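You operate a simulated robot arm through the tools that you are given. There is no shell and no other tool. Be economical: measure what you need, move in short steps, check, and stop when the job is done.

The job below is to be done with a simulated two-armed robot. You get a single attempt, and the scene is never put back.

TASK
Open the red and blue heater valves, set the heater dial to 80 and start its pump.
Fine: both valves open before the switch goes on; the flow lamp must light.

Only the result counts: the job must be done as asked and must still hold three seconds after the hand-in. Knocking over, shifting, dropping, spilling or breaking anything else fails it.

THE ROBOT
Two 7-joint arms with fingered hands on one trunk, on a base that drives. Base frame: it is fixed to the floor where the robot stands at the start and does not move with it; the origin is under the middle of the robot, x ahead of it, y to its left, z up. Lengths are in cm, angles in degrees, forces in N, time in s.
The left shoulder is at the start at [6.2, 18.5, 118], the right one opposite. With the tool pointing down near the work surface each hand reaches from about 10 to 64 cm from the robot's upright axis, wherever it stands, measured 20 degrees to its own side. Places, roughly: blue heater valve [80, -60, 50]; heater box [60, -70, 80]; heater dial [70, -70, 70]; heater drain valve [80, -70, 20]; heater switch [60, -50, 70]; heater vent knob [50, -100, 90]; red heater valve [70, -40, 50]; water valve [90, -110, 80]; yellow heater valve [70, -50, 20]. Payload 4 kg a hand.
Tool frame (each hand has its own): the origin (TCP) lies between the finger pads and is the grasp point; the fingertips stand 2.6 cm ahead of it; z points along the fingers, y is the line along which they close. The gripper opens to 13.2 cm. The gripper's body begins 7.3 cm behind the TCP. The gripper is a hand of 3 fingers: y runs from the thumb to the fingers, the wrist lies at [0, 0, -22.4] in the tool frame, and closing takes about 1.5 s.
Orientation is that of the tool frame in the base frame, as a unit quaternion [x, y, z, w]. With the fingers straight down and closing along the base's y, the tool's x points along the base's -x, its y along +y and its z along -z.

THE INTERFACE
- The arms move only by the tool nudge_tool. It takes "left_rows", "right_rows" or both (then of equal length, played together; a hand with none holds still); each is a list of rows, each a list of 6 numbers: the shift along the base's x, y, z in units of 200 mm (1.0 is 200 mm), then the turn, a rotation vector about the base's x, y, z in units of 60 degrees (1.0 is 60 degrees). In form: [[dx, dy, dz, wx, wy, wz], ...]. A call has 1 to 8 rows; each row is the pose to reach, as a shift and turn from the pose commanded when the call began. "left_hand" and "right_hand" are, for a hand that has rows, the finger opening in cm, from 0 to 13.2, set as the call begins (left out, the last holds). A call with a number of a shift or a turn outside -1 to 1 is refused whole. Each row takes 0.2 s and may step no farther than 5 cm and 8.6 degrees from the row before; otherwise, or with a gripper value out of range, the whole call is refused. A pose out of reach is approached as far as the arm can. The call stops where the force on the tool passes 60 N (or 10 N more than at its start, if that is more) or the arm is blocked; 0.2 s more then pass. Each finger travels about 7.2 cm/s and halts on what it meets, pressing with about 31 N; the grip force reading is that of the motor and also rises with nothing between the fingers. The clock runs only during rows and for 0.2 s after the last one: add rows that repeat a pose to give the fingers time. The reply holds the time, the measured pose of the TCP, the force on the tool along the base axes, the opening and the grip force, in the units named above and with some noise, with the torque about the TCP (base axes, N m) and any sound that the robot's microphone picked up.
- Cameras (640 x 400 px; columns grow to the right, rows downward): "scene" is now at [15.65, -3.29, 139.26]; the picture's right is [-0.38, -0.92, 0.06], its down [-0.69, 0.24, -0.69] and it looks along [0.62, -0.30, -0.72] (base axes); focal length 295 px, centre (320, 200). "left" rides on the left gripper at [-6.2, 0.3, -9.2] in its tool frame; the picture's right is [-0.05, -1.00, 0.00], its down [0.83, -0.04, -0.56] and it looks along [0.55, -0.03, 0.83] (tool axes); focal length 230 px, centre (320, 200). "right" rides on the right gripper at [6.2, 0.3, -9.2] in its tool frame; the picture's right is [-0.05, 1.00, 0.00], its down [-0.83, -0.04, -0.56] and it looks along [-0.55, -0.03, 0.83] (tool axes); focal length 230 px, centre (320, 200). There is no depth. A picture from a camera that has moved, and an enlarged one, comes with that camera's place and axes in the base frame and with its lens.
- snapshot(camera): a new picture of that camera. No time passes.
- move_column(by): slides the trunk up (or, below 0, down) by that many cm; the arms and the scene camera ride with it, the base frame stays. It gives what a move gives, with no picture.
- steer(legs): drives the robot by 1 to 6 legs, each [ahead, left, turn to the left] in cm, cm and degrees, along the robot's own axes; the way and the turn of a leg run together, so that a leg with both is an arc; at most 150 cm and 180 degrees a leg. The arms and the cameras ride along, it lands a little off, and it stops where it bumps. It gives what a move gives.
- curl_fingers(finger1, finger2, thumb_bend, hand): sets how far each is bent, from 0 (flat) to 1 (curled in); at 0.3 the hand is open as for a grip, at 0.7 the pads meet at the TCP. One left out holds its place. A second passes; each finger stops where it meets its share of the squeeze, and holds until it gets a number again. A gripper value or a shape takes the hand back. It gives what a move gives, with no picture; readings hold the bend of each and the force on the fingers (four entries, about 0 where the hand has none), thumb and palm.
- preshape(shape, hand): the hand has 3 fingers and takes this shape, open, in about a second: jaw (thumb against the fingers, like two jaws); tri (thumb and two fingers); tip (a fingertip pinch); poke (one finger out to press); point (the index stretched); flat (the hand flat); cup (the hand cupped); fist (a fist). The gripper value then closes the fingers along that shape, each until it touches; the sizes above hold for jaw. It gives what a move gives, with no picture.
- head_to(pan, tilt): turns the head with the scene camera to pan (to the left, within 86 degrees either way) and tilt (down, from -29 to 69), counted from straight ahead of the robot. It gives what a move gives.
- zoom(camera, box): a new picture of the part [left, top, right, bottom] of that camera's present view, enlarged. No time passes.
- finish_job(): hands the job in; it is judged then, once.

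Go step by step. Nothing tells you exact positions but the pictures and the camera data: compare them with the known pose of the tool, close in by small moves and look again before you grip or let go. The budget is 120 turns and 92 pictures, counting those below and the enlarged ones. Unless the task says otherwise, let go and move clear before handing in, and close with one line.

The tools are called after "Emit:" by a JSON object that holds its "api" and its "payload". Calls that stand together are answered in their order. nudge_tool: Moves the arms, as the interface text tells. Its arguments: {"type":"object","properties":{"left_rows":{"type":"array"},"left_hand":{"type":"number"},"right_rows":{"type":"array"},"right_hand":{"type":"number"}},"required":[]} The other tools are called the same way: move_column (by) slides the trunk up or down; preshape (shape, hand) gives the hand a shape; curl_fingers (finger1, finger2, thumb_bend, hand) moves the fingers one by one; steer (legs) drives the base; head_to (pan, tilt) turns the head that bears the scene camera; snapshot (camera) takes a picture; zoom (camera, box) takes an enlarged picture of a part of a camera's view; finish_job () hands the job in.

At the start:

```text
time: 0.0
left_position: [41.52, -1.06, 95.5]
left_tool_rot: [0.0, 1.0, 0.0, 0.0]
left_force: [0.4, 0.8, -0.2]
left_moment: [0.02, 0.0, 0.0]
left_gripper_width: 13.17
left_finger_force: 0.1
left_shape: jaw
left_bend: [0.3, 0.3, 0.3]
left_finger forces: [0.0, 0.0, 0.0, 0.0, 0.0, 0.0]
right_position: [33.02, -45.92, 92.42]
right_tool_rot: [0.0, 1.0, 0.0, -0.002]
right_force: [-0.4, 0.2, -0.6]
right_moment: [0.01, 0.0, 0.0]
right_gripper_width: 13.18
right_finger_force: 0.1
right_shape: jaw
right_bend: [0.3, 0.3, 0.3]
right_finger forces: [0.0, 0.1, 0.1, 0.0, 0.1, 0.0]
trunk travel left (down, up): [-21.5, 24.7]
robot x, y, heading: [0.1, -0.07, 0.1]
head pan, tilt: [-22.6, 38.1]
```

scene: 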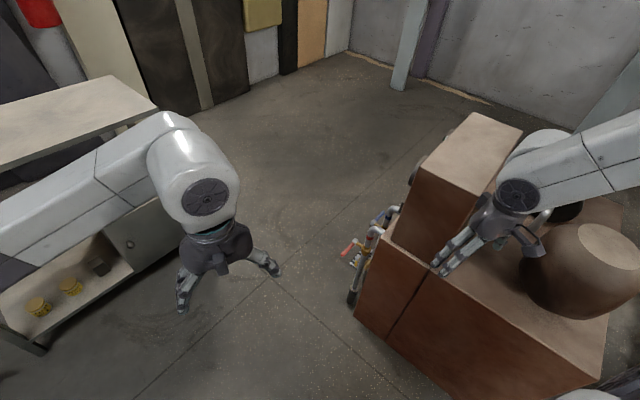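
right: 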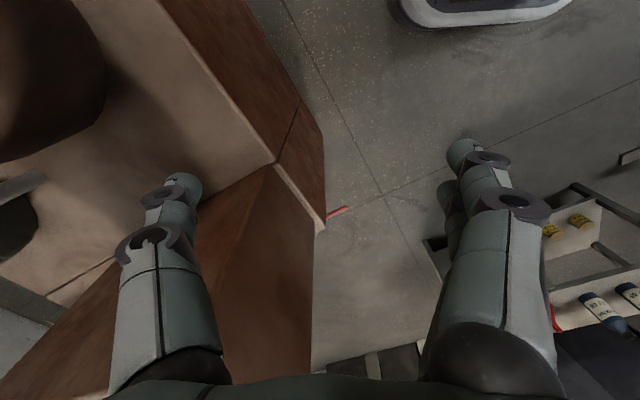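
left: 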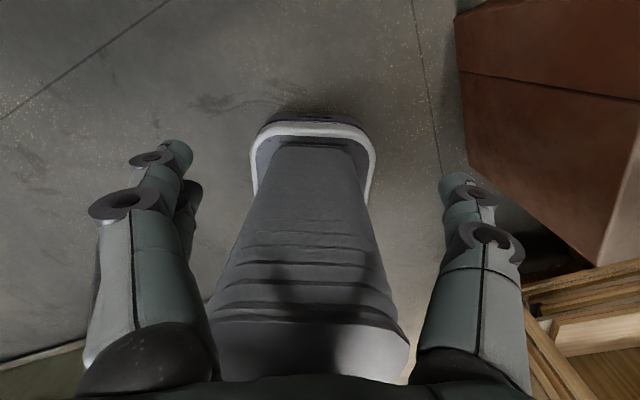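

The heater seems to stand to my right, with its pipes and valves on the side that faces away from me (+x, +y). I'll look at it more closely before I drive.

Emit:
{"api": "zoom", "payload": {"camera": "scene", "box": [320, 100, 560, 320]}}

Emit:
{"api": "head_to", "payload": {"pan": -50, "tilt": 38}}

Emit:
{"api": "snapshot", "payload": {"camera": "scene"}}

```text
1.82 times, centred on (440, 210) of scene
camera zoom: at [15.65, -3.29, 139.26], right [-0.38, -0.92, 0.06], down [-0.69, 0.24, -0.69], along [0.62, -0.3, -0.72], focal length 537 px, centre (102, 182)
```

zoom: 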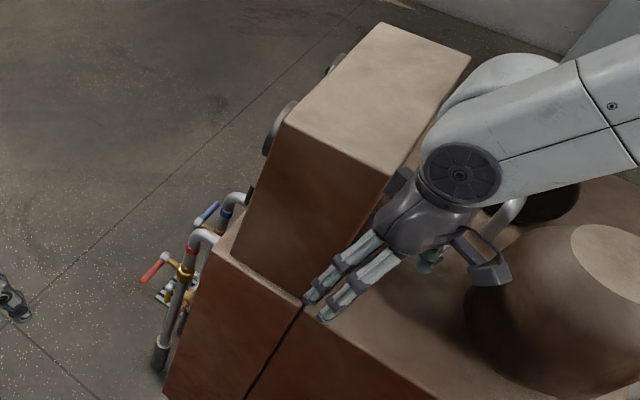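

```text
time: 0.9
left_position: [41.27, -1.22, 95.44]
left_tool_rot: [0.0, 1.0, -0.001, 0.0]
left_force: [0.2, -0.5, 0.0]
left_moment: [-0.01, -0.01, -0.01]
left_gripper_width: 13.18
left_finger_force: 0.1
left_shape: jaw
left_bend: [0.3, 0.3, 0.3]
left_finger forces: [0.0, 0.1, 0.0, 0.0, 0.0, 0.0]
right_position: [33.15, -45.89, 92.49]
right_tool_rot: [0.0, 1.0, 0.0, -0.002]
right_force: [0.8, 0.0, -1.2]
right_moment: [0.0, -0.02, 0.01]
right_gripper_width: 13.16
right_finger_force: 0.1
right_shape: jaw
right_bend: [0.3, 0.3, 0.3]
right_finger forces: [0.0, 0.0, 0.0, 0.0, 0.1, 0.0]
trunk travel left (down, up): [-21.5, 24.7]
robot x, y, heading: [-0.39, 0.01, 0.1]
head pan, tilt: [-50.0, 38.0]
```

```text
87 pictures are left
camera scene: at [13.28, -6.58, 139.65], right [-0.76, -0.64, 0.12], down [-0.51, 0.47, -0.72], along [0.4, -0.6, -0.69], focal length 295 px, centre (320, 200)
```

scene: 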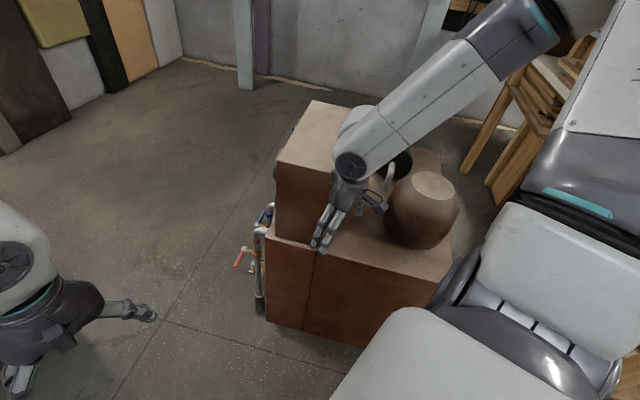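

The heater's valve face seems to look along about +30° heading, with the cabinet corner near [59,-48]. I'll raise the trunk so the arms clear things, then check the free floor ahead and the table on the left.

Emit:
{"api": "move_column", "payload": {"by": 24}}

Emit:
{"api": "head_to", "payload": {"pan": 10, "tilt": 35}}

Emit:
{"api": "snapshot", "payload": {"camera": "scene"}}

Emit:
{"api": "head_to", "payload": {"pan": -30, "tilt": 30}}

Emit:
{"api": "snapshot", "payload": {"camera": "scene"}}

```text
time: 3.4
left_position: [41.39, -1.07, 119.39]
left_tool_rot: [-0.001, 1.0, 0.0, 0.0]
left_force: [-0.1, 0.3, 0.1]
left_moment: [0.01, 0.01, 0.04]
left_gripper_width: 13.2
left_finger_force: 0.1
left_shape: jaw
left_bend: [0.3, 0.3, 0.3]
left_finger forces: [0.1, 0.0, 0.0, 0.0, 0.1, 0.0]
right_position: [33.03, -45.84, 116.59]
right_tool_rot: [0.001, 1.0, 0.0, -0.002]
right_force: [-0.2, 0.4, 0.0]
right_moment: [-0.01, -0.03, -0.01]
right_gripper_width: 13.2
right_finger_force: 0.1
right_shape: jaw
right_bend: [0.3, 0.3, 0.3]
right_finger forces: [0.1, 0.0, 0.1, 0.1, 0.0, 0.1]
trunk travel left (down, up): [-45.5, 0.7]
robot x, y, heading: [-0.24, 0.06, -0.0]
head pan, tilt: [-50.0, 38.0]
```

```text
time: 4.7
left_position: [41.39, -1.2, 119.39]
left_tool_rot: [0.0, 1.0, 0.0, 0.0]
left_force: [-0.5, -0.2, -0.2]
left_moment: [0.02, 0.02, 0.02]
left_gripper_width: 13.19
left_finger_force: 0.0
left_shape: jaw
left_bend: [0.3, 0.3, 0.3]
left_finger forces: [0.1, 0.0, 0.0, 0.0, 0.0, 0.0]
right_position: [33.08, -45.84, 116.56]
right_tool_rot: [-0.001, 1.0, 0.0, -0.001]
right_force: [-0.5, 0.4, 0.3]
right_moment: [0.02, 0.0, -0.01]
right_gripper_width: 13.2
right_finger_force: 0.1
right_shape: jaw
right_bend: [0.3, 0.3, 0.3]
right_finger forces: [0.1, 0.0, 0.0, 0.0, 0.0, 0.1]
trunk travel left (down, up): [-45.5, 0.7]
robot x, y, heading: [-0.3, 0.11, 0.5]
head pan, tilt: [10.0, 35.0]
```

```text
86 pictures are left
camera scene: at [7.73, 1.54, 165.92], right [0.17, -0.98, 0.0], down [-0.57, -0.1, -0.82], along [0.81, 0.14, -0.57], focal length 295 px, centre (320, 200)
```

scene: 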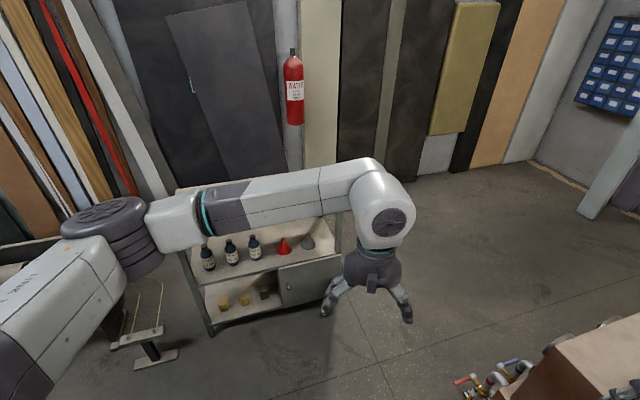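

```text
time: 5.8
left_position: [41.42, -1.18, 119.5]
left_tool_rot: [0.0, 1.0, 0.0, 0.0]
left_force: [-1.2, 0.2, -0.1]
left_moment: [0.01, 0.0, -0.02]
left_gripper_width: 13.18
left_finger_force: 0.1
left_shape: jaw
left_bend: [0.3, 0.3, 0.3]
left_finger forces: [0.0, 0.1, 0.0, 0.1, 0.1, 0.1]
right_position: [32.99, -45.83, 116.59]
right_tool_rot: [0.0, 1.0, 0.001, -0.002]
right_force: [0.2, 0.4, 0.0]
right_moment: [0.01, 0.03, -0.01]
right_gripper_width: 13.2
right_finger_force: 0.1
right_shape: jaw
right_bend: [0.3, 0.3, 0.3]
right_finger forces: [0.0, 0.0, 0.0, 0.0, 0.1, 0.0]
trunk travel left (down, up): [-45.5, 0.7]
robot x, y, heading: [-0.33, -0.04, -0.0]
head pan, tilt: [-30.0, 30.0]
```

```text
85 pictures are left
camera scene: at [6.89, -4.49, 166.7], right [-0.5, -0.87, 0.0], down [-0.43, 0.25, -0.87], along [0.75, -0.43, -0.5], focal length 295 px, centre (320, 200)
```

scene: 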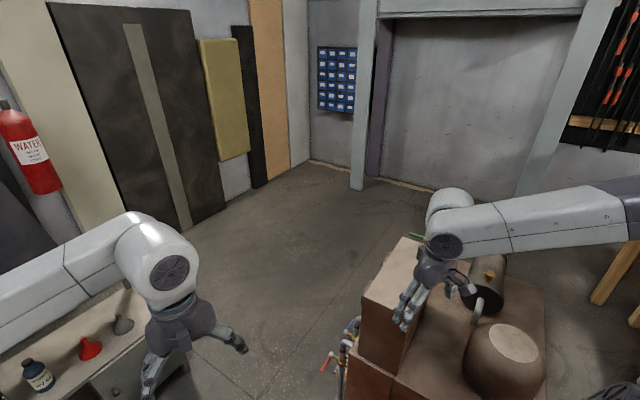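

The shelf's front runs parallel to the heater face, which leaves a gap of about 90 cm between them. I'll drive to roughly [65,37] and turn to face the heater (heading -150°). Then I'll slide left into place in front of it.

Emit:
{"api": "steer", "payload": {"legs": [[65, 37, 0], [0, 0, -150]]}}

Emit:
{"api": "head_to", "payload": {"pan": 40, "tilt": 45}}

Emit:
{"api": "snapshot", "payload": {"camera": "scene"}}

```text
time: 16.1
left_position: [26.25, 19.55, 119.57]
left_tool_rot: [0.973, 0.233, 0.0, 0.0]
left_force: [-0.8, -0.4, -0.2]
left_moment: [0.0, -0.03, -0.01]
left_gripper_width: 13.19
left_finger_force: 0.0
left_shape: jaw
left_bend: [0.3, 0.3, 0.3]
left_finger forces: [0.0, 0.1, 0.0, 0.0, 0.0, 0.0]
right_position: [13.64, 63.1, 116.65]
right_tool_rot: [0.973, 0.233, 0.001, 0.0]
right_force: [0.2, -0.2, -0.2]
right_moment: [0.01, 0.0, 0.0]
right_gripper_width: 13.19
right_finger_force: 0.0
right_shape: jaw
right_bend: [0.3, 0.3, 0.3]
right_finger forces: [0.1, 0.1, 0.0, 0.0, 0.0, 0.0]
trunk travel left (down, up): [-45.5, 0.7]
robot x, y, heading: [63.54, 37.19, -153.2]
head pan, tilt: [-30.0, 30.0]
```

```text
time: 17.5
left_position: [26.31, 19.59, 119.42]
left_tool_rot: [0.973, 0.233, 0.0, 0.0]
left_force: [-0.1, -0.6, -0.4]
left_moment: [0.0, 0.0, -0.01]
left_gripper_width: 13.19
left_finger_force: 0.1
left_shape: jaw
left_bend: [0.3, 0.3, 0.3]
left_finger forces: [0.0, 0.1, 0.0, 0.0, 0.0, 0.0]
right_position: [13.49, 63.18, 116.59]
right_tool_rot: [0.973, 0.232, 0.003, 0.0]
right_force: [0.1, -0.7, 0.6]
right_moment: [-0.02, 0.03, -0.01]
right_gripper_width: 13.19
right_finger_force: 0.0
right_shape: jaw
right_bend: [0.3, 0.3, 0.3]
right_finger forces: [0.0, 0.0, 0.1, 0.0, 0.0, 0.1]
trunk travel left (down, up): [-45.5, 0.7]
robot x, y, heading: [63.69, 37.27, -153.0]
head pan, tilt: [40.0, 45.0]
```

```text
84 pictures are left
camera scene: at [61.41, 30.2, 164.45], right [-0.92, 0.39, 0.0], down [0.28, 0.65, -0.71], along [-0.28, -0.65, -0.71], focal length 295 px, centre (320, 200)
```

scene: 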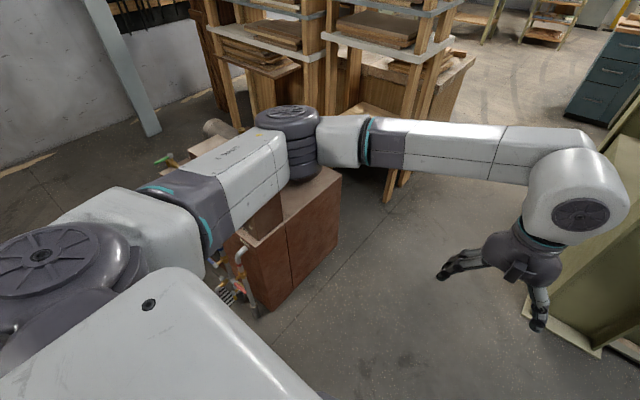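

The path is clear. Next I slide left, back off a little and correct the heading, which should put me in front of the valve panel.

Emit:
{"api": "steer", "payload": {"legs": [[-21, 91.5, 0], [0, 0, 3]]}}

Emit:
{"api": "head_to", "payload": {"pan": 0, "tilt": 52}}

Emit:
{"api": "snapshot", "payload": {"camera": "scene"}}

```text
time: 23.0
left_position: [90.55, -58.43, 119.45]
left_tool_rot: [0.965, 0.264, 0.0, 0.001]
left_force: [0.2, -0.2, 0.3]
left_moment: [-0.02, 0.01, 0.02]
left_gripper_width: 13.2
left_finger_force: 0.1
left_shape: jaw
left_bend: [0.3, 0.3, 0.3]
left_finger forces: [0.0, 0.0, 0.0, 0.0, 0.1, 0.1]
right_position: [74.93, -15.68, 116.55]
right_tool_rot: [0.965, 0.263, 0.002, 0.002]
right_force: [0.4, -0.5, 0.2]
right_moment: [0.01, -0.02, -0.01]
right_gripper_width: 13.19
right_finger_force: 0.1
right_shape: jaw
right_bend: [0.3, 0.3, 0.3]
right_finger forces: [0.0, 0.0, 0.0, 0.0, 0.0, 0.0]
trunk travel left (down, up): [-45.5, 0.7]
robot x, y, heading: [126.79, -38.19, -149.7]
head pan, tilt: [40.0, 45.0]
```

```text
time: 24.1
left_position: [90.58, -58.46, 119.37]
left_tool_rot: [0.965, 0.264, 0.0, 0.0]
left_force: [-0.5, -0.2, -1.2]
left_moment: [0.01, 0.0, -0.03]
left_gripper_width: 13.21
left_finger_force: 0.1
left_shape: jaw
left_bend: [0.3, 0.3, 0.3]
left_finger forces: [0.0, 0.1, 0.1, 0.0, 0.0, 0.0]
right_position: [75.04, -15.92, 116.64]
right_tool_rot: [0.965, 0.264, 0.002, 0.0]
right_force: [-0.5, 0.5, -0.8]
right_moment: [-0.03, 0.02, -0.01]
right_gripper_width: 13.19
right_finger_force: 0.0
right_shape: jaw
right_bend: [0.3, 0.3, 0.3]
right_finger forces: [0.0, 0.0, 0.0, 0.1, 0.1, 0.0]
trunk travel left (down, up): [-45.5, 0.7]
robot x, y, heading: [126.8, -38.56, -149.4]
head pan, tilt: [0.0, 52.0]
```

```text
83 pictures are left
camera scene: at [121.09, -41.73, 163.49], right [-0.51, 0.86, 0.0], down [0.68, 0.4, -0.62], along [-0.53, -0.31, -0.79], focal length 295 px, centre (320, 200)
```

scene: 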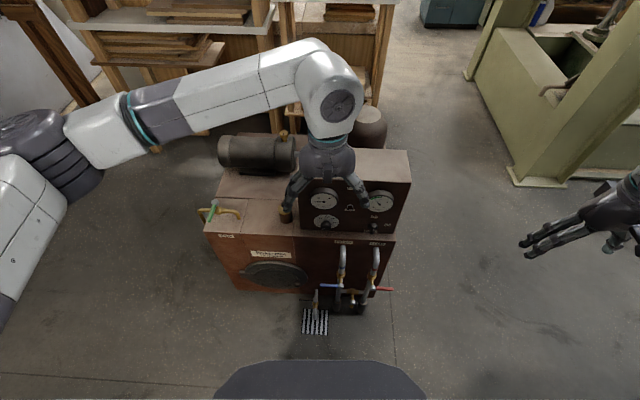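

Now I'm facing the panel. I'll zoom in to read the labels.

Emit:
{"api": "zoom", "payload": {"camera": "scene", "box": [280, 170, 420, 260]}}

Emit:
{"api": "zoom", "payload": {"camera": "scene", "box": [280, 230, 420, 340]}}

```text
4.44 times, centred on (350, 215) of scene
camera zoom: at [121.09, -41.73, 163.49], right [-0.51, 0.86, 0.0], down [0.68, 0.4, -0.62], along [-0.53, -0.31, -0.79], focal length 1312 px, centre (187, 133)
```

zoom: 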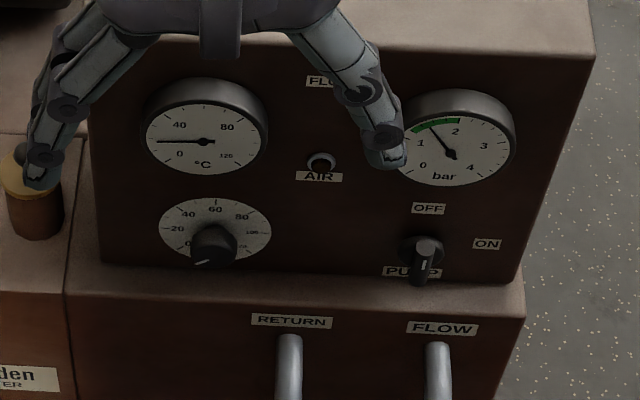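

```text
3.64 times, centred on (350, 285) of scene
camera zoom: at [121.09, -41.73, 163.49], right [-0.51, 0.86, 0.0], down [0.68, 0.4, -0.62], along [-0.53, -0.31, -0.79], focal length 1073 px, centre (211, -109)
```

zoom: 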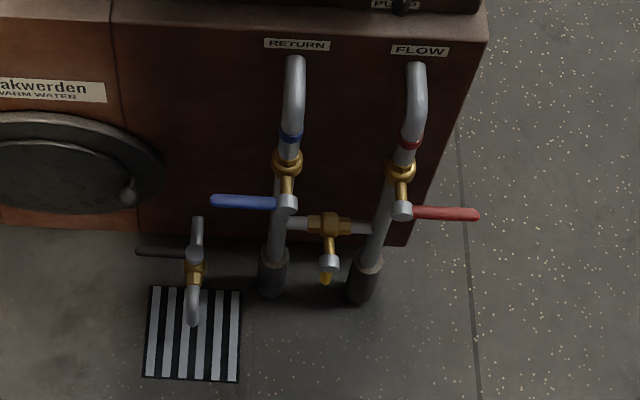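

I can read the panel now. The red (FLOW) lever points right and the blue (RETURN) lever points left, both across their pipes, so both valves are closed. The dial is at 0, and the switch turns OFF to ON a quarter turn clockwise. I'll back off 12 cm and start pitching both hands towards horizontal.

Emit:
{"api": "steer", "payload": {"legs": [[-12, 0, 0]]}}

Emit:
{"api": "nudge_tool", "payload": {"right_rows": [[-0.0473, -0.0973, 0, -0.069, 0.1176, 0], [-0.0946, -0.1946, 0, -0.138, 0.2352, 0], [-0.1419, -0.2919, 0, -0.207, 0.3528, 0], [-0.1892, -0.3892, 0, -0.276, 0.4704, 0], [-0.2365, -0.4865, 0, -0.345, 0.588, 0], [-0.2838, -0.5838, 0, -0.414, 0.7056, 0], [-0.3311, -0.6811, 0, -0.483, 0.8232, 0]], "left_rows": [[-0.0265, -0.0735, 0, -0.069, 0.1176, 0], [-0.053, -0.147, 0, -0.138, 0.2352, 0], [-0.0795, -0.2205, 0, -0.207, 0.3528, 0], [-0.106, -0.294, 0, -0.276, 0.4704, 0], [-0.1325, -0.3675, 0, -0.345, 0.588, 0], [-0.159, -0.441, 0, -0.414, 0.7056, 0], [-0.1855, -0.5145, 0, -0.483, 0.8232, 0]]}}

```text
time: 25.4
left_position: [100.8, -52.64, 119.32]
left_tool_rot: [0.964, 0.265, 0.001, -0.001]
left_force: [-0.1, 0.3, -1.2]
left_moment: [-0.02, -0.02, -0.01]
left_gripper_width: 13.2
left_finger_force: 0.1
left_shape: jaw
left_bend: [0.3, 0.3, 0.3]
left_finger forces: [0.0, 0.0, 0.0, 0.0, 0.0, 0.1]
right_position: [84.99, -10.02, 116.45]
right_tool_rot: [0.964, 0.265, 0.003, 0.001]
right_force: [0.0, -0.5, -0.6]
right_moment: [0.02, 0.0, 0.0]
right_gripper_width: 13.19
right_finger_force: 0.2
right_shape: jaw
right_bend: [0.3, 0.3, 0.3]
right_finger forces: [0.0, 0.0, 0.0, 0.0, 0.0, 0.0]
trunk travel left (down, up): [-45.5, 0.7]
robot x, y, heading: [137.16, -32.4, -149.3]
head pan, tilt: [0.0, 52.0]
```

```text
time: 26.9
left_position: [97.27, -63.0, 119.51]
left_tool_rot: [0.846, 0.233, -0.463, 0.124]
left_force: [0.0, -0.4, -0.7]
left_moment: [0.02, 0.01, -0.02]
left_gripper_width: 13.2
left_finger_force: 0.0
left_shape: jaw
left_bend: [0.3, 0.3, 0.3]
left_finger forces: [0.0, 0.0, 0.1, 0.1, 0.0, 0.1]
right_position: [78.32, -23.3, 116.43]
right_tool_rot: [0.847, 0.233, -0.461, 0.125]
right_force: [-0.2, 0.0, -0.1]
right_moment: [-0.03, 0.02, -0.04]
right_gripper_width: 13.2
right_finger_force: 0.0
right_shape: jaw
right_bend: [0.3, 0.3, 0.3]
right_finger forces: [0.0, 0.1, 0.1, 0.0, 0.0, 0.1]
right hand out of reach, approached as far as the arm can: row 3
trunk travel left (down, up): [-45.5, 0.7]
robot x, y, heading: [136.77, -31.98, -149.1]
head pan, tilt: [0.0, 52.0]
```

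Both hands followed. I'll finish the pitch to horizontal, then lower the trunk 24 cm.

Emit:
{"api": "nudge_tool", "payload": {"right_rows": [[0, 0, 0, -0.069, 0.1176, 0], [0, 0, 0, -0.138, 0.2352, 0], [0, 0, 0, -0.207, 0.3528, 0], [0, 0, 0, -0.276, 0.4704, 0]], "left_rows": [[0.0265, -0.0735, 0, -0.069, 0.1176, 0], [0.053, -0.147, 0, -0.138, 0.2352, 0], [0.0795, -0.2205, 0, -0.207, 0.3528, 0], [0.106, -0.294, 0, -0.276, 0.4704, 0]]}}

Emit:
{"api": "move_column", "payload": {"by": -24}}

Emit:
{"api": "snapshot", "payload": {"camera": "scene"}}

Emit:
{"api": "snapshot", "payload": {"camera": "right"}}

Emit:
{"api": "snapshot", "payload": {"camera": "left"}}

```text
time: 27.9
left_position: [98.96, -67.98, 119.99]
left_tool_rot: [-0.682, -0.188, 0.682, -0.186]
left_force: [-0.6, -0.1, 0.3]
left_moment: [0.02, 0.0, 0.03]
left_gripper_width: 13.18
left_finger_force: 0.0
left_shape: jaw
left_bend: [0.3, 0.3, 0.3]
left_finger forces: [0.1, 0.0, 0.1, 0.0, 0.0, 0.0]
left hand out of reach, approached as far as the arm can: row 4
right_position: [78.51, -23.41, 116.45]
right_tool_rot: [0.682, 0.188, -0.682, 0.184]
right_force: [0.7, -0.3, 0.7]
right_moment: [-0.02, 0.01, -0.03]
right_gripper_width: 13.21
right_finger_force: 0.0
right_shape: jaw
right_bend: [0.3, 0.3, 0.3]
right_finger forces: [0.0, 0.1, 0.0, 0.1, 0.0, 0.1]
trunk travel left (down, up): [-45.5, 0.7]
robot x, y, heading: [136.92, -32.28, -149.2]
head pan, tilt: [0.0, 52.0]
```

```text
time: 30.4
left_position: [99.26, -67.7, 96.08]
left_tool_rot: [-0.682, -0.188, 0.683, -0.183]
left_force: [0.4, -0.6, -0.1]
left_moment: [0.01, 0.01, -0.02]
left_gripper_width: 13.21
left_finger_force: 0.0
left_shape: jaw
left_bend: [0.3, 0.3, 0.3]
left_finger forces: [0.0, 0.1, 0.1, 0.0, 0.0, 0.0]
right_position: [78.47, -23.41, 92.57]
right_tool_rot: [0.683, 0.187, -0.682, 0.183]
right_force: [-0.1, 0.4, -0.7]
right_moment: [0.02, -0.02, 0.01]
right_gripper_width: 13.19
right_finger_force: 0.0
right_shape: jaw
right_bend: [0.3, 0.3, 0.3]
right_finger forces: [0.0, 0.1, 0.0, 0.0, 0.1, 0.1]
trunk travel left (down, up): [-21.5, 24.7]
robot x, y, heading: [137.19, -32.43, -149.3]
head pan, tilt: [0.0, 52.0]
```

```text
80 pictures are left
camera scene: at [124.28, -39.82, 137.4], right [-0.51, 0.86, 0.0], down [0.75, 0.45, -0.48], along [-0.42, -0.25, -0.87], focal length 295 px, centre (320, 200)
```

scene: 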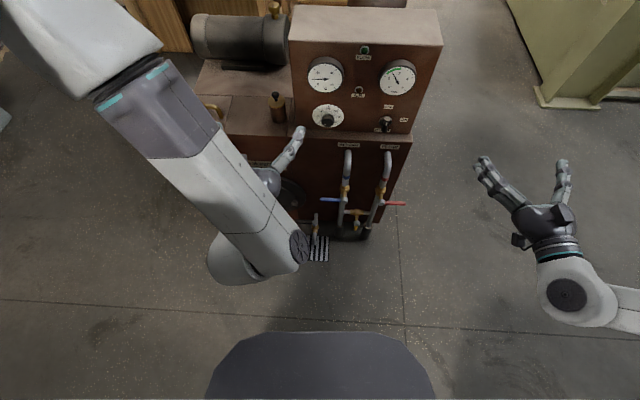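

```text
79 pictures are left
camera right: at [86.79, -18.84, 86.42], right [0.51, -0.86, 0.05], down [0.46, 0.31, 0.83], along [-0.73, -0.4, 0.55], focal length 230 px, centre (320, 200)
```

right: 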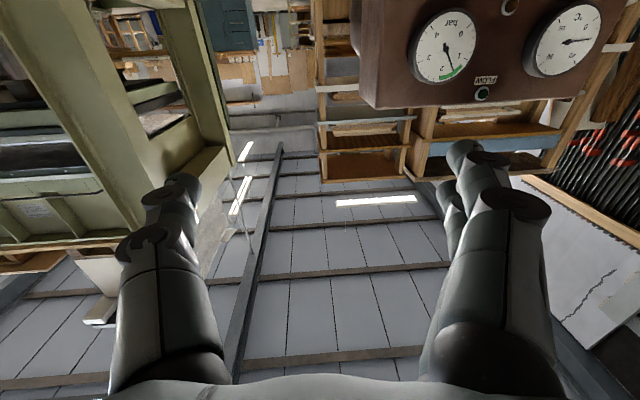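

```text
78 pictures are left
camera left: at [107.38, -63.35, 102.3], right [-0.51, 0.86, 0.06], down [0.45, 0.32, -0.83], along [-0.73, -0.39, -0.55], focal length 230 px, centre (320, 200)
```

left: 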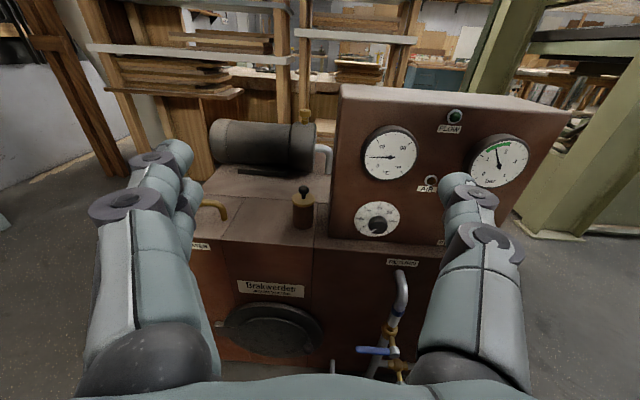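

The left hand camera gives a good view of the panel. I'll zoom in from both cameras so I can triangulate the parts.

Emit:
{"api": "zoom", "payload": {"camera": "scene", "box": [290, 80, 430, 250]}}

Emit:
{"api": "zoom", "payload": {"camera": "left", "box": [320, 180, 480, 380]}}

```text
2.35 times, centred on (360, 165) of scene
camera zoom: at [124.28, -39.82, 137.4], right [-0.51, 0.86, 0.0], down [0.75, 0.45, -0.48], along [-0.42, -0.25, -0.87], focal length 694 px, centre (226, 282)
```

zoom: 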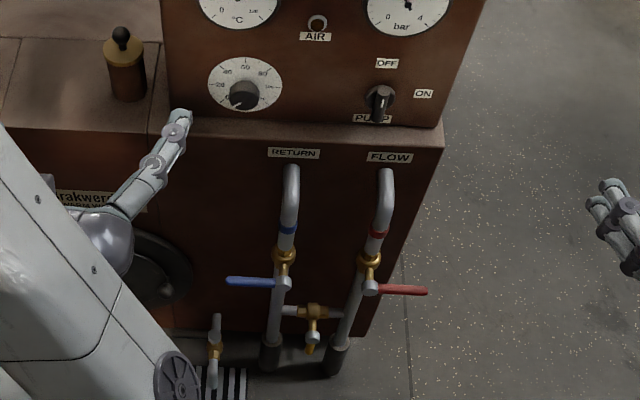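

```text
2.00 times, centred on (400, 280) of left
camera zoom: at [107.38, -63.35, 102.3], right [-0.51, 0.86, 0.06], down [0.45, 0.32, -0.83], along [-0.73, -0.39, -0.55], focal length 460 px, centre (160, 40)
```

zoom: 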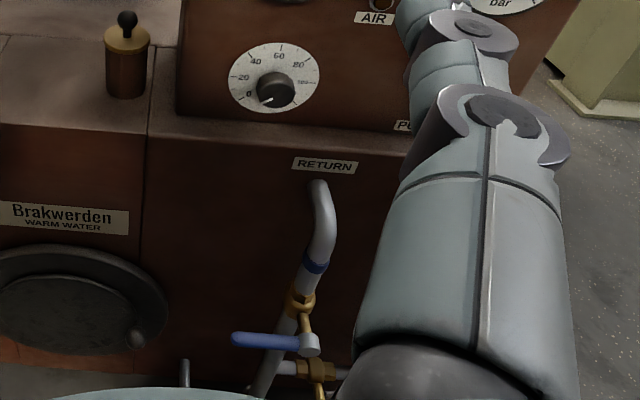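

From two views, the parts come out at:
- **Red pivot:** about [70.1,-47,46.5], with its lever tip at [66.4,-39.2].
- **Blue pivot:** about [76.2,-58.2,46.5], with its lever tip at [80.6,-65.8].
- **Dial knob:** about [71,-69.6,75].
- **Switch:** about [62.7,-54.6,74].

I'll lower the trunk and bring the closed right hand near the red lever, just above it and out in front.

Emit:
{"api": "move_column", "payload": {"by": -20}}

Emit:
{"api": "nudge_tool", "payload": {"right_rows": [[0.03, -0.05, -0.13, 0, 0, 0], [0.06, -0.1, -0.26, 0, 0, 0], [0.09, -0.15, -0.39, 0, 0, 0], [0.12, -0.2, -0.52, 0, 0, 0], [0.15, -0.26, -0.65, 0, 0, 0], [0.15, -0.26, -0.78, 0, 0, 0]], "right_hand": 0}}

Emit:
{"api": "snapshot", "payload": {"camera": "scene"}}

Emit:
{"api": "snapshot", "payload": {"camera": "right"}}

Emit:
{"api": "snapshot", "payload": {"camera": "left"}}

```text
time: 32.6
left_position: [99.26, -68.52, 76.14]
left_tool_rot: [-0.678, -0.202, 0.681, -0.187]
left_force: [0.1, -0.3, 0.1]
left_moment: [-0.01, -0.01, -0.01]
left_gripper_width: 13.17
left_finger_force: 0.0
left_shape: jaw
left_bend: [0.3, 0.3, 0.3]
left_finger forces: [0.1, 0.0, 0.0, 0.0, 0.1, 0.0]
right_position: [78.75, -23.39, 72.7]
right_tool_rot: [-0.682, -0.187, 0.682, -0.184]
right_force: [-0.1, 0.1, 0.0]
right_moment: [-0.02, 0.0, 0.03]
right_gripper_width: 13.17
right_finger_force: 0.1
right_shape: jaw
right_bend: [0.3, 0.3, 0.3]
right_finger forces: [0.0, 0.0, 0.0, 0.0, 0.0, 0.0]
trunk travel left (down, up): [-1.5, 44.7]
robot x, y, heading: [136.95, -32.3, -149.4]
head pan, tilt: [0.0, 52.0]
```

```text
time: 34.0
left_position: [98.92, -68.32, 76.43]
left_tool_rot: [-0.677, -0.201, 0.684, -0.183]
left_force: [-0.3, -0.1, 0.3]
left_moment: [0.01, -0.01, -0.01]
left_gripper_width: 13.21
left_finger_force: 0.0
left_shape: jaw
left_bend: [0.3, 0.3, 0.3]
left_finger forces: [0.1, 0.0, 0.0, 0.0, 0.0, 0.1]
right_position: [81.5, -28.58, 56.89]
right_tool_rot: [0.683, 0.188, -0.682, 0.183]
right_force: [0.5, -0.7, -0.1]
right_moment: [0.03, 0.02, -0.01]
right_gripper_width: 0.0
right_finger_force: 30.8
right_shape: jaw
right_bend: [0.67, 0.67, 0.74]
right_finger forces: [0.1, 0.0, 0.0, 0.1, 0.1, 0.0]
trunk travel left (down, up): [-1.5, 44.7]
robot x, y, heading: [136.78, -32.53, -149.3]
head pan, tilt: [0.0, 52.0]
```

```text
75 pictures are left
camera scene: at [109.9, -48.36, 108.12], right [-0.51, 0.86, 0.0], down [0.85, 0.5, -0.16], along [-0.13, -0.08, -0.99], focal length 295 px, centre (320, 200)
```

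scene: 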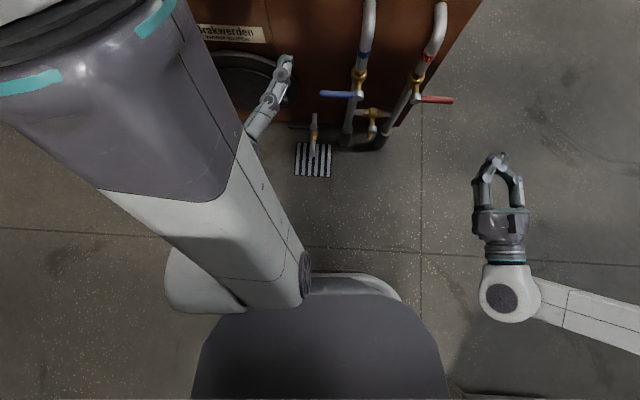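

```text
74 pictures are left
camera right: at [89.7, -24.02, 50.76], right [0.51, -0.86, 0.05], down [0.46, 0.31, 0.83], along [-0.73, -0.4, 0.55], focal length 230 px, centre (320, 200)
```

right: 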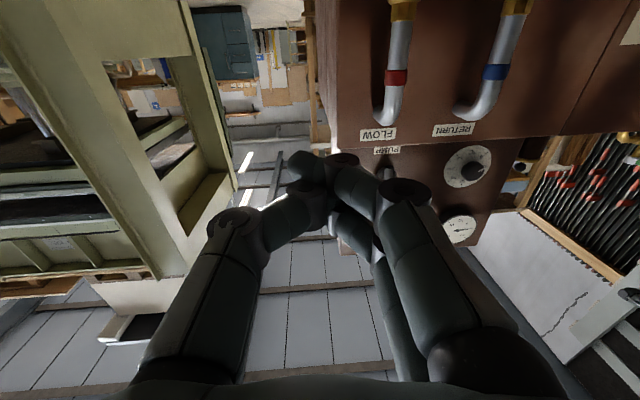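

```text
73 pictures are left
camera left: at [107.22, -63.82, 82.59], right [-0.52, 0.85, 0.08], down [0.44, 0.35, -0.83], along [-0.73, -0.4, -0.55], focal length 230 px, centre (320, 200)
```

left: 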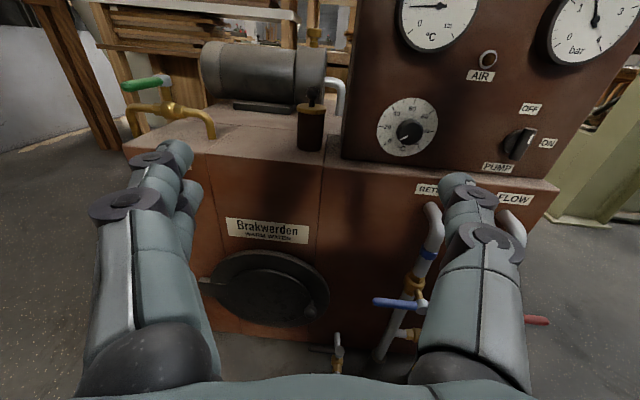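

The closed right fingertips appear where the reported pose puts them. I'll move them above the outer end of the red lever.

Emit:
{"api": "nudge_tool", "payload": {"right_rows": [[-0.14, -0.13, -0.02, 0, 0, 0], [-0.28, -0.25, -0.04, 0, 0, 0], [-0.42, -0.38, -0.06, 0, 0, 0], [-0.56, -0.5, -0.08, 0, 0, 0], [-0.715, -0.64, -0.095, 0, 0, 0]]}}

Emit:
{"api": "head_to", "payload": {"pan": 8, "tilt": 25}}

Emit:
{"api": "snapshot", "payload": {"camera": "scene"}}

```text
time: 35.2
left_position: [99.01, -68.42, 76.26]
left_tool_rot: [-0.678, -0.201, 0.683, -0.185]
left_force: [-0.1, 0.4, 0.2]
left_moment: [0.0, 0.0, 0.01]
left_gripper_width: 13.17
left_finger_force: 0.1
left_shape: jaw
left_bend: [0.3, 0.3, 0.3]
left_finger forces: [0.0, 0.0, 0.0, 0.0, 0.0, 0.0]
right_position: [67.37, -41.31, 55.08]
right_tool_rot: [0.683, 0.188, -0.681, 0.183]
right_force: [-0.5, -1.2, -0.1]
right_moment: [0.0, 0.02, -0.01]
right_gripper_width: 0.01
right_finger_force: 31.1
right_shape: jaw
right_bend: [0.67, 0.67, 0.74]
right_finger forces: [0.0, 0.0, 0.1, 0.0, 0.1, 0.0]
trunk travel left (down, up): [-1.5, 44.7]
robot x, y, heading: [137.08, -32.23, -149.3]
head pan, tilt: [0.0, 52.0]
```

```text
time: 36.1
left_position: [99.12, -68.28, 76.34]
left_tool_rot: [-0.678, -0.201, 0.683, -0.185]
left_force: [0.7, -0.2, -0.3]
left_moment: [0.02, 0.0, -0.02]
left_gripper_width: 13.19
left_finger_force: 0.0
left_shape: jaw
left_bend: [0.3, 0.3, 0.3]
left_finger forces: [0.1, 0.0, 0.0, 0.0, 0.0, 0.0]
right_position: [67.45, -41.33, 55.13]
right_tool_rot: [0.683, 0.189, -0.681, 0.185]
right_force: [0.8, -0.4, -0.5]
right_moment: [0.0, 0.04, 0.02]
right_gripper_width: 0.0
right_finger_force: 31.6
right_shape: jaw
right_bend: [0.67, 0.67, 0.74]
right_finger forces: [0.0, 0.1, 0.0, 0.0, 0.1, 0.0]
trunk travel left (down, up): [-1.5, 44.7]
robot x, y, heading: [137.15, -32.11, -149.7]
head pan, tilt: [8.0, 25.0]
```

```text
72 pictures are left
camera scene: at [107.69, -51.18, 110.85], right [-0.61, 0.79, -0.07], down [0.66, 0.46, -0.59], along [-0.43, -0.4, -0.81], focal length 295 px, centre (320, 200)
```

scene: 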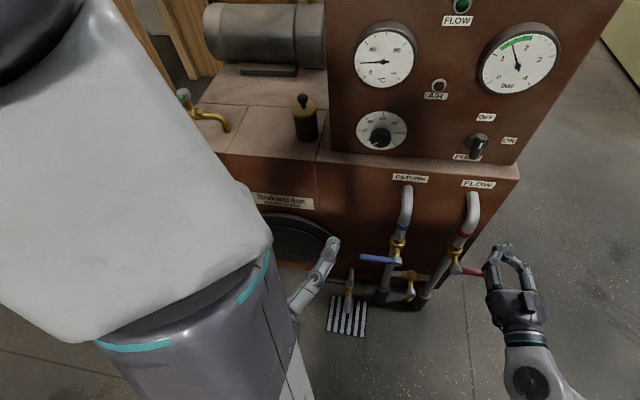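

Emit:
{"api": "zoom", "payload": {"camera": "scene", "box": [350, 160, 560, 310]}}

```text
2.67 times, centred on (455, 235) of scene
camera zoom: at [107.69, -51.18, 110.85], right [-0.61, 0.79, -0.07], down [0.66, 0.46, -0.59], along [-0.43, -0.4, -0.81], focal length 787 px, centre (-40, 107)
```

zoom: 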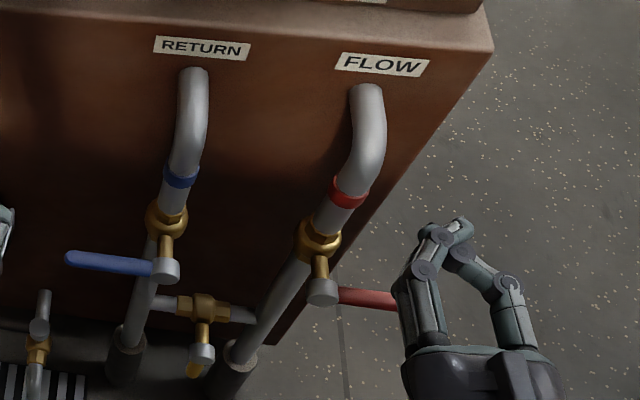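

The hand is above the lever. I'll press down slowly and watch for contact.

Emit:
{"api": "nudge_tool", "payload": {"right_rows": [[0, 0, -0.08, 0, 0, 0], [0, 0, -0.16, 0, 0, 0], [0, 0, -0.22, 0, 0, 0], [0, 0, -0.28, 0, 0, 0], [0, 0, -0.34, 0, 0, 0], [0, 0, -0.4, 0, 0, 0]]}}

Emit:
{"api": "zoom", "payload": {"camera": "scene", "box": [350, 160, 560, 310]}}

```text
time: 37.5
left_position: [99.37, -68.29, 76.69]
left_tool_rot: [-0.675, -0.202, 0.685, -0.185]
left_force: [-0.7, 0.9, 0.1]
left_moment: [0.0, 0.0, 0.02]
left_gripper_width: 13.2
left_finger_force: 0.1
left_shape: jaw
left_bend: [0.3, 0.3, 0.3]
left_finger forces: [0.0, 0.0, 0.1, 0.1, 0.0, 0.1]
right_position: [67.21, -41.61, 48.49]
right_tool_rot: [-0.674, -0.184, 0.691, -0.186]
right_force: [4.2, 2.8, 48.8]
right_moment: [-0.49, -0.7, 0.14]
right_gripper_width: 0.0
right_finger_force: 31.1
right_shape: jaw
right_bend: [0.67, 0.67, 0.74]
right_finger forces: [49.5, 0.1, 0.0, 0.0, 0.0, 0.0]
trunk travel left (down, up): [-1.5, 44.7]
robot x, y, heading: [137.18, -32.57, -149.2]
head pan, tilt: [8.0, 25.0]
```

```text
2.67 times, centred on (455, 235) of scene
camera zoom: at [108.29, -51.02, 111.24], right [-0.61, 0.79, -0.06], down [0.66, 0.46, -0.6], along [-0.44, -0.41, -0.8], focal length 787 px, centre (-40, 107)
```

zoom: 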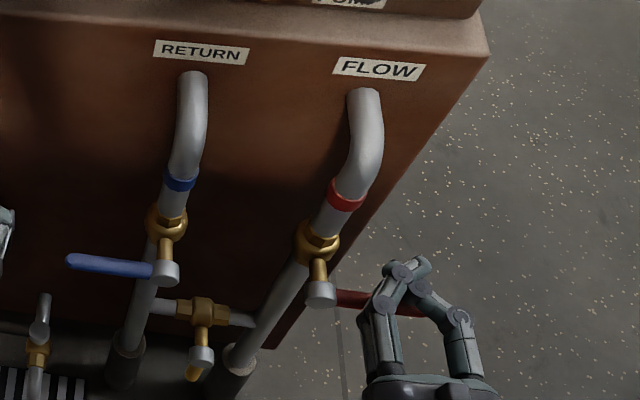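

About 49 N downward didn't move the lever, so it must open upward. I'll take the hand around to below the lever.

Emit:
{"api": "nudge_tool", "payload": {"right_rows": [[0, 0, 0.15, 0, 0, 0], [0.2, 0.115, 0.15, 0, 0, 0], [0.4, 0.23, 0.1, 0, 0, 0], [0.42, 0.242, -0.1, 0, 0, 0], [0.42, 0.242, -0.3, 0, 0, 0], [0.42, 0.242, -0.5, 0, 0, 0], [0.21, 0.121, -0.5, 0, 0, 0], [0, 0, -0.5, 0, 0, 0]]}}

Emit:
{"api": "zoom", "payload": {"camera": "scene", "box": [350, 160, 560, 310]}}

```text
time: 39.3
left_position: [99.08, -68.32, 76.21]
left_tool_rot: [-0.678, -0.202, 0.682, -0.184]
left_force: [-0.2, 0.6, 0.8]
left_moment: [0.01, 0.03, 0.0]
left_gripper_width: 13.19
left_finger_force: 0.0
left_shape: jaw
left_bend: [0.3, 0.3, 0.3]
left_finger forces: [0.1, 0.0, 0.1, 0.1, 0.0, 0.0]
right_position: [67.37, -41.75, 36.81]
right_tool_rot: [0.683, 0.188, -0.681, 0.184]
right_force: [0.2, -0.2, 0.2]
right_moment: [-0.01, -0.03, 0.01]
right_gripper_width: 0.0
right_finger_force: 31.3
right_shape: jaw
right_bend: [0.67, 0.67, 0.74]
right_finger forces: [0.0, 0.0, 0.0, 0.0, 0.0, 0.0]
trunk travel left (down, up): [-1.5, 44.7]
robot x, y, heading: [137.77, -32.3, -149.5]
head pan, tilt: [8.0, 25.0]
```

```text
2.67 times, centred on (455, 235) of scene
camera zoom: at [107.65, -51.21, 110.84], right [-0.61, 0.79, -0.07], down [0.66, 0.46, -0.59], along [-0.43, -0.4, -0.8], focal length 787 px, centre (-40, 107)
```

zoom: 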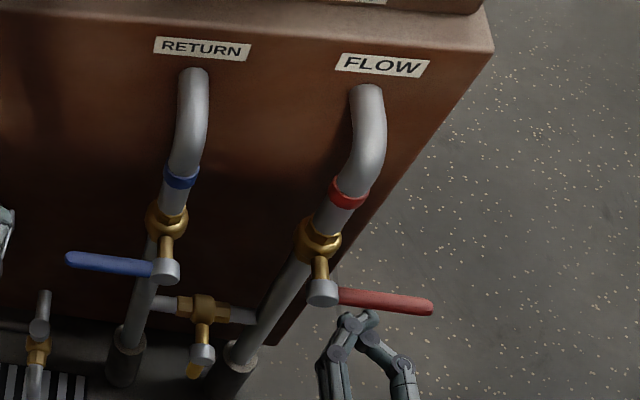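

Now I push up from below.

Emit:
{"api": "nudge_tool", "payload": {"right_rows": [[0, 0, 0.12, 0, 0, 0], [0, 0, 0.22, 0, 0, 0], [0, 0, 0.3, 0, 0, 0], [0, 0, 0.38, 0, 0, 0], [0, 0, 0.46, 0, 0, 0], [0, 0, 0.54, 0, 0, 0], [0, 0, 0.6, 0, 0, 0]]}}

Emit:
{"api": "zoom", "payload": {"camera": "scene", "box": [350, 160, 560, 310]}}

```text
time: 40.9
left_position: [98.96, -68.27, 76.18]
left_tool_rot: [-0.678, -0.202, 0.682, -0.186]
left_force: [-0.4, -0.2, 0.1]
left_moment: [0.0, -0.01, -0.02]
left_gripper_width: 13.18
left_finger_force: 0.0
left_shape: jaw
left_bend: [0.3, 0.3, 0.3]
left_finger forces: [0.0, 0.0, 0.0, 0.0, 0.1, 0.1]
right_position: [67.24, -41.5, 49.27]
right_tool_rot: [0.683, 0.187, -0.682, 0.183]
right_force: [0.1, 2.6, -0.9]
right_moment: [0.0, 0.0, 0.04]
right_gripper_width: 0.01
right_finger_force: 31.0
right_shape: jaw
right_bend: [0.67, 0.67, 0.74]
right_finger forces: [0.1, 3.6, 0.0, 0.0, 0.0, 0.0]
trunk travel left (down, up): [-1.5, 44.7]
robot x, y, heading: [137.07, -32.01, -149.5]
head pan, tilt: [8.0, 25.0]
```

```text
2.67 times, centred on (455, 235) of scene
camera zoom: at [107.68, -51.17, 110.87], right [-0.61, 0.79, -0.07], down [0.66, 0.46, -0.59], along [-0.43, -0.41, -0.8], focal length 787 px, centre (-40, 107)
```

zoom: 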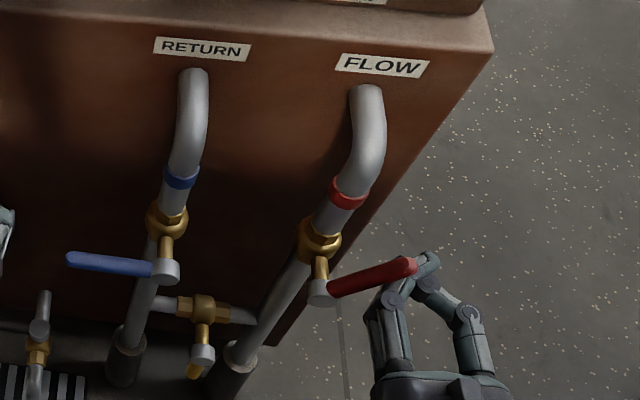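

The red lever swings up easily. I'll follow its arc up and inward to bring it to vertical.

Emit:
{"api": "nudge_tool", "payload": {"right_rows": [[0.0, 0.0, 0.11, 0, 0, 0], [0.015, -0.025, 0.16, 0, 0, 0], [0.0275, -0.0476, 0.19, 0, 0, 0], [0.04, -0.069, 0.21, 0, 0, 0], [0.0525, -0.091, 0.21, 0, 0, 0], [0.065, -0.1126, 0.21, 0, 0, 0], [0.0775, -0.134, 0.21, 0, 0, 0], [0.09, -0.156, 0.21, 0, 0, 0]]}}

Emit:
{"api": "zoom", "payload": {"camera": "scene", "box": [350, 160, 560, 310]}}

```text
time: 42.7
left_position: [99.02, -68.22, 76.25]
left_tool_rot: [-0.678, -0.202, 0.683, -0.184]
left_force: [1.1, 0.4, 0.5]
left_moment: [0.04, -0.01, -0.05]
left_gripper_width: 13.21
left_finger_force: 0.1
left_shape: jaw
left_bend: [0.3, 0.3, 0.3]
left_finger forces: [0.0, 0.0, 0.0, 0.1, 0.0, 0.0]
right_position: [68.98, -44.26, 53.03]
right_tool_rot: [0.683, 0.189, -0.681, 0.184]
right_force: [0.1, 12.2, 2.3]
right_moment: [0.01, -0.08, 0.21]
right_gripper_width: 0.0
right_finger_force: 30.7
right_shape: jaw
right_bend: [0.67, 0.67, 0.74]
right_finger forces: [8.3, 7.5, 0.0, 0.0, 0.0, 0.0]
trunk travel left (down, up): [-1.5, 44.7]
robot x, y, heading: [137.11, -32.24, -149.4]
head pan, tilt: [8.0, 25.0]
```

```text
2.67 times, centred on (455, 235) of scene
camera zoom: at [107.67, -51.06, 110.87], right [-0.61, 0.79, -0.07], down [0.66, 0.46, -0.59], along [-0.43, -0.41, -0.8], focal length 787 px, centre (-40, 107)
```

zoom: 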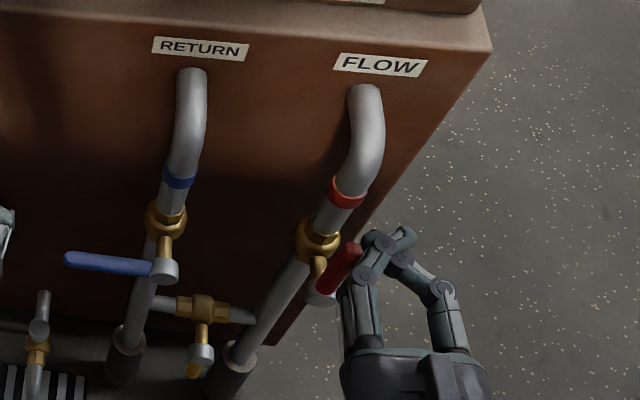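

It's nearly vertical. I'll keep pushing inward until I feel the stop.

Emit:
{"api": "nudge_tool", "payload": {"right_rows": [[0.0125, -0.0217, 0.0, 0, 0, 0], [0.025, -0.0433, 0.0, 0, 0, 0], [0.0375, -0.065, 0.0, 0, 0, 0], [0.05, -0.0866, 0.0, 0, 0, 0], [0.0625, -0.108, 0.0, 0, 0, 0], [0.075, -0.13, 0.0, 0, 0, 0]]}}

Emit:
{"api": "zoom", "payload": {"camera": "scene", "box": [350, 160, 560, 310]}}

```text
time: 43.8
left_position: [98.9, -68.09, 76.44]
left_tool_rot: [-0.677, -0.202, 0.683, -0.184]
left_force: [-0.4, -0.6, 1.1]
left_moment: [0.0, 0.0, -0.01]
left_gripper_width: 13.18
left_finger_force: 0.1
left_shape: jaw
left_bend: [0.3, 0.3, 0.3]
left_finger forces: [0.0, 0.0, 0.1, 0.0, 0.0, 0.0]
right_position: [69.67, -44.94, 53.21]
right_tool_rot: [-0.683, -0.181, 0.686, -0.173]
right_force: [8.2, 28.5, 4.2]
right_moment: [-0.01, -0.1, 0.37]
right_gripper_width: 0.04
right_finger_force: 31.2
right_shape: jaw
right_bend: [0.7, 0.7, 0.75]
right_finger forces: [25.2, 24.2, 0.0, 0.0, 0.0, 0.0]
trunk travel left (down, up): [-1.5, 44.7]
robot x, y, heading: [136.96, -32.2, -149.6]
head pan, tilt: [8.0, 25.0]
stopped in row 5 (right hand): the force on the tool passed its limit at 63 N (the readings are from after the stop); the commanded pose is now the measured one
```

```text
2.67 times, centred on (455, 235) of scene
camera zoom: at [107.7, -50.8, 110.92], right [-0.61, 0.79, -0.07], down [0.66, 0.46, -0.59], along [-0.44, -0.4, -0.8], focal length 787 px, centre (-40, 107)
```

zoom: 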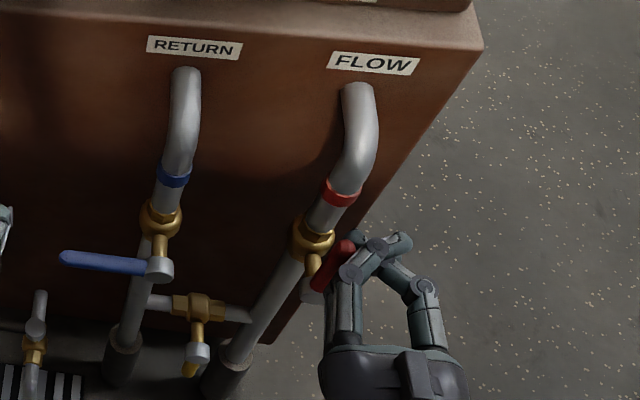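

The stop was reached and the lever lines up with the vertical projection. I'll back the right hand off sideways, then out, and check.

Emit:
{"api": "nudge_tool", "payload": {"right_rows": [[-0.075, 0.13, 0.0, 0, 0, 0], [-0.125, 0.216, 0.0, 0, 0, 0], [0.04, 0.35, 0.0, 0, 0, 0], [0.22, 0.45, 0.0, 0, 0, 0], [0.4, 0.55, 0.0, 0, 0, 0], [0.58, 0.65, 0.0, 0, 0, 0]]}}

Emit:
{"api": "zoom", "payload": {"camera": "scene", "box": [350, 160, 560, 310]}}

Emit:
{"api": "snapshot", "payload": {"camera": "left"}}

```text
time: 45.1
left_position: [98.99, -68.18, 76.15]
left_tool_rot: [-0.677, -0.203, 0.683, -0.185]
left_force: [0.6, -0.7, -0.8]
left_moment: [0.0, 0.01, 0.03]
left_gripper_width: 13.2
left_finger_force: 0.1
left_shape: jaw
left_bend: [0.3, 0.3, 0.3]
left_finger forces: [0.0, 0.1, 0.1, 0.0, 0.1, 0.0]
right_position: [81.39, -32.35, 53.36]
right_tool_rot: [-0.683, -0.184, 0.685, -0.176]
right_force: [-0.7, 0.2, -0.3]
right_moment: [0.02, 0.01, 0.01]
right_gripper_width: 0.0
right_finger_force: 31.3
right_shape: jaw
right_bend: [0.7, 0.7, 0.75]
right_finger forces: [0.1, 0.0, 0.0, 0.0, 0.0, 0.1]
trunk travel left (down, up): [-1.5, 44.7]
robot x, y, heading: [137.18, -32.28, -149.3]
head pan, tilt: [8.0, 25.0]
```

```text
2.67 times, centred on (455, 235) of scene
camera zoom: at [107.65, -51.0, 110.88], right [-0.61, 0.79, -0.07], down [0.66, 0.46, -0.59], along [-0.44, -0.4, -0.8], focal length 787 px, centre (-40, 107)
```

zoom: 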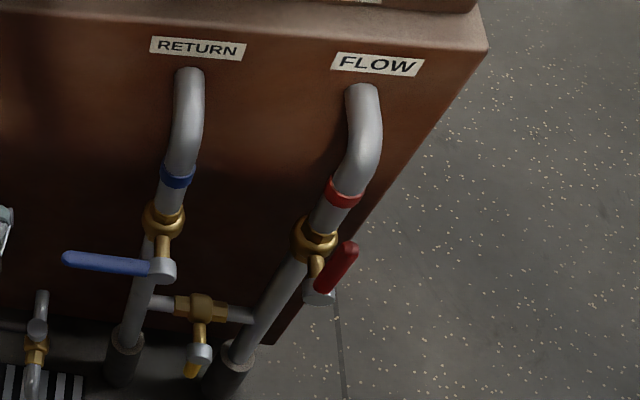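

```text
64 pictures are left
camera left: at [107.15, -63.75, 82.58], right [-0.52, 0.85, 0.08], down [0.44, 0.35, -0.83], along [-0.73, -0.4, -0.55], focal length 230 px, centre (320, 200)
```

left: 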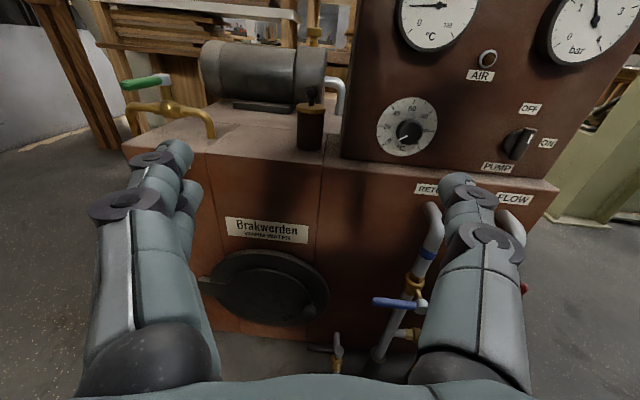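

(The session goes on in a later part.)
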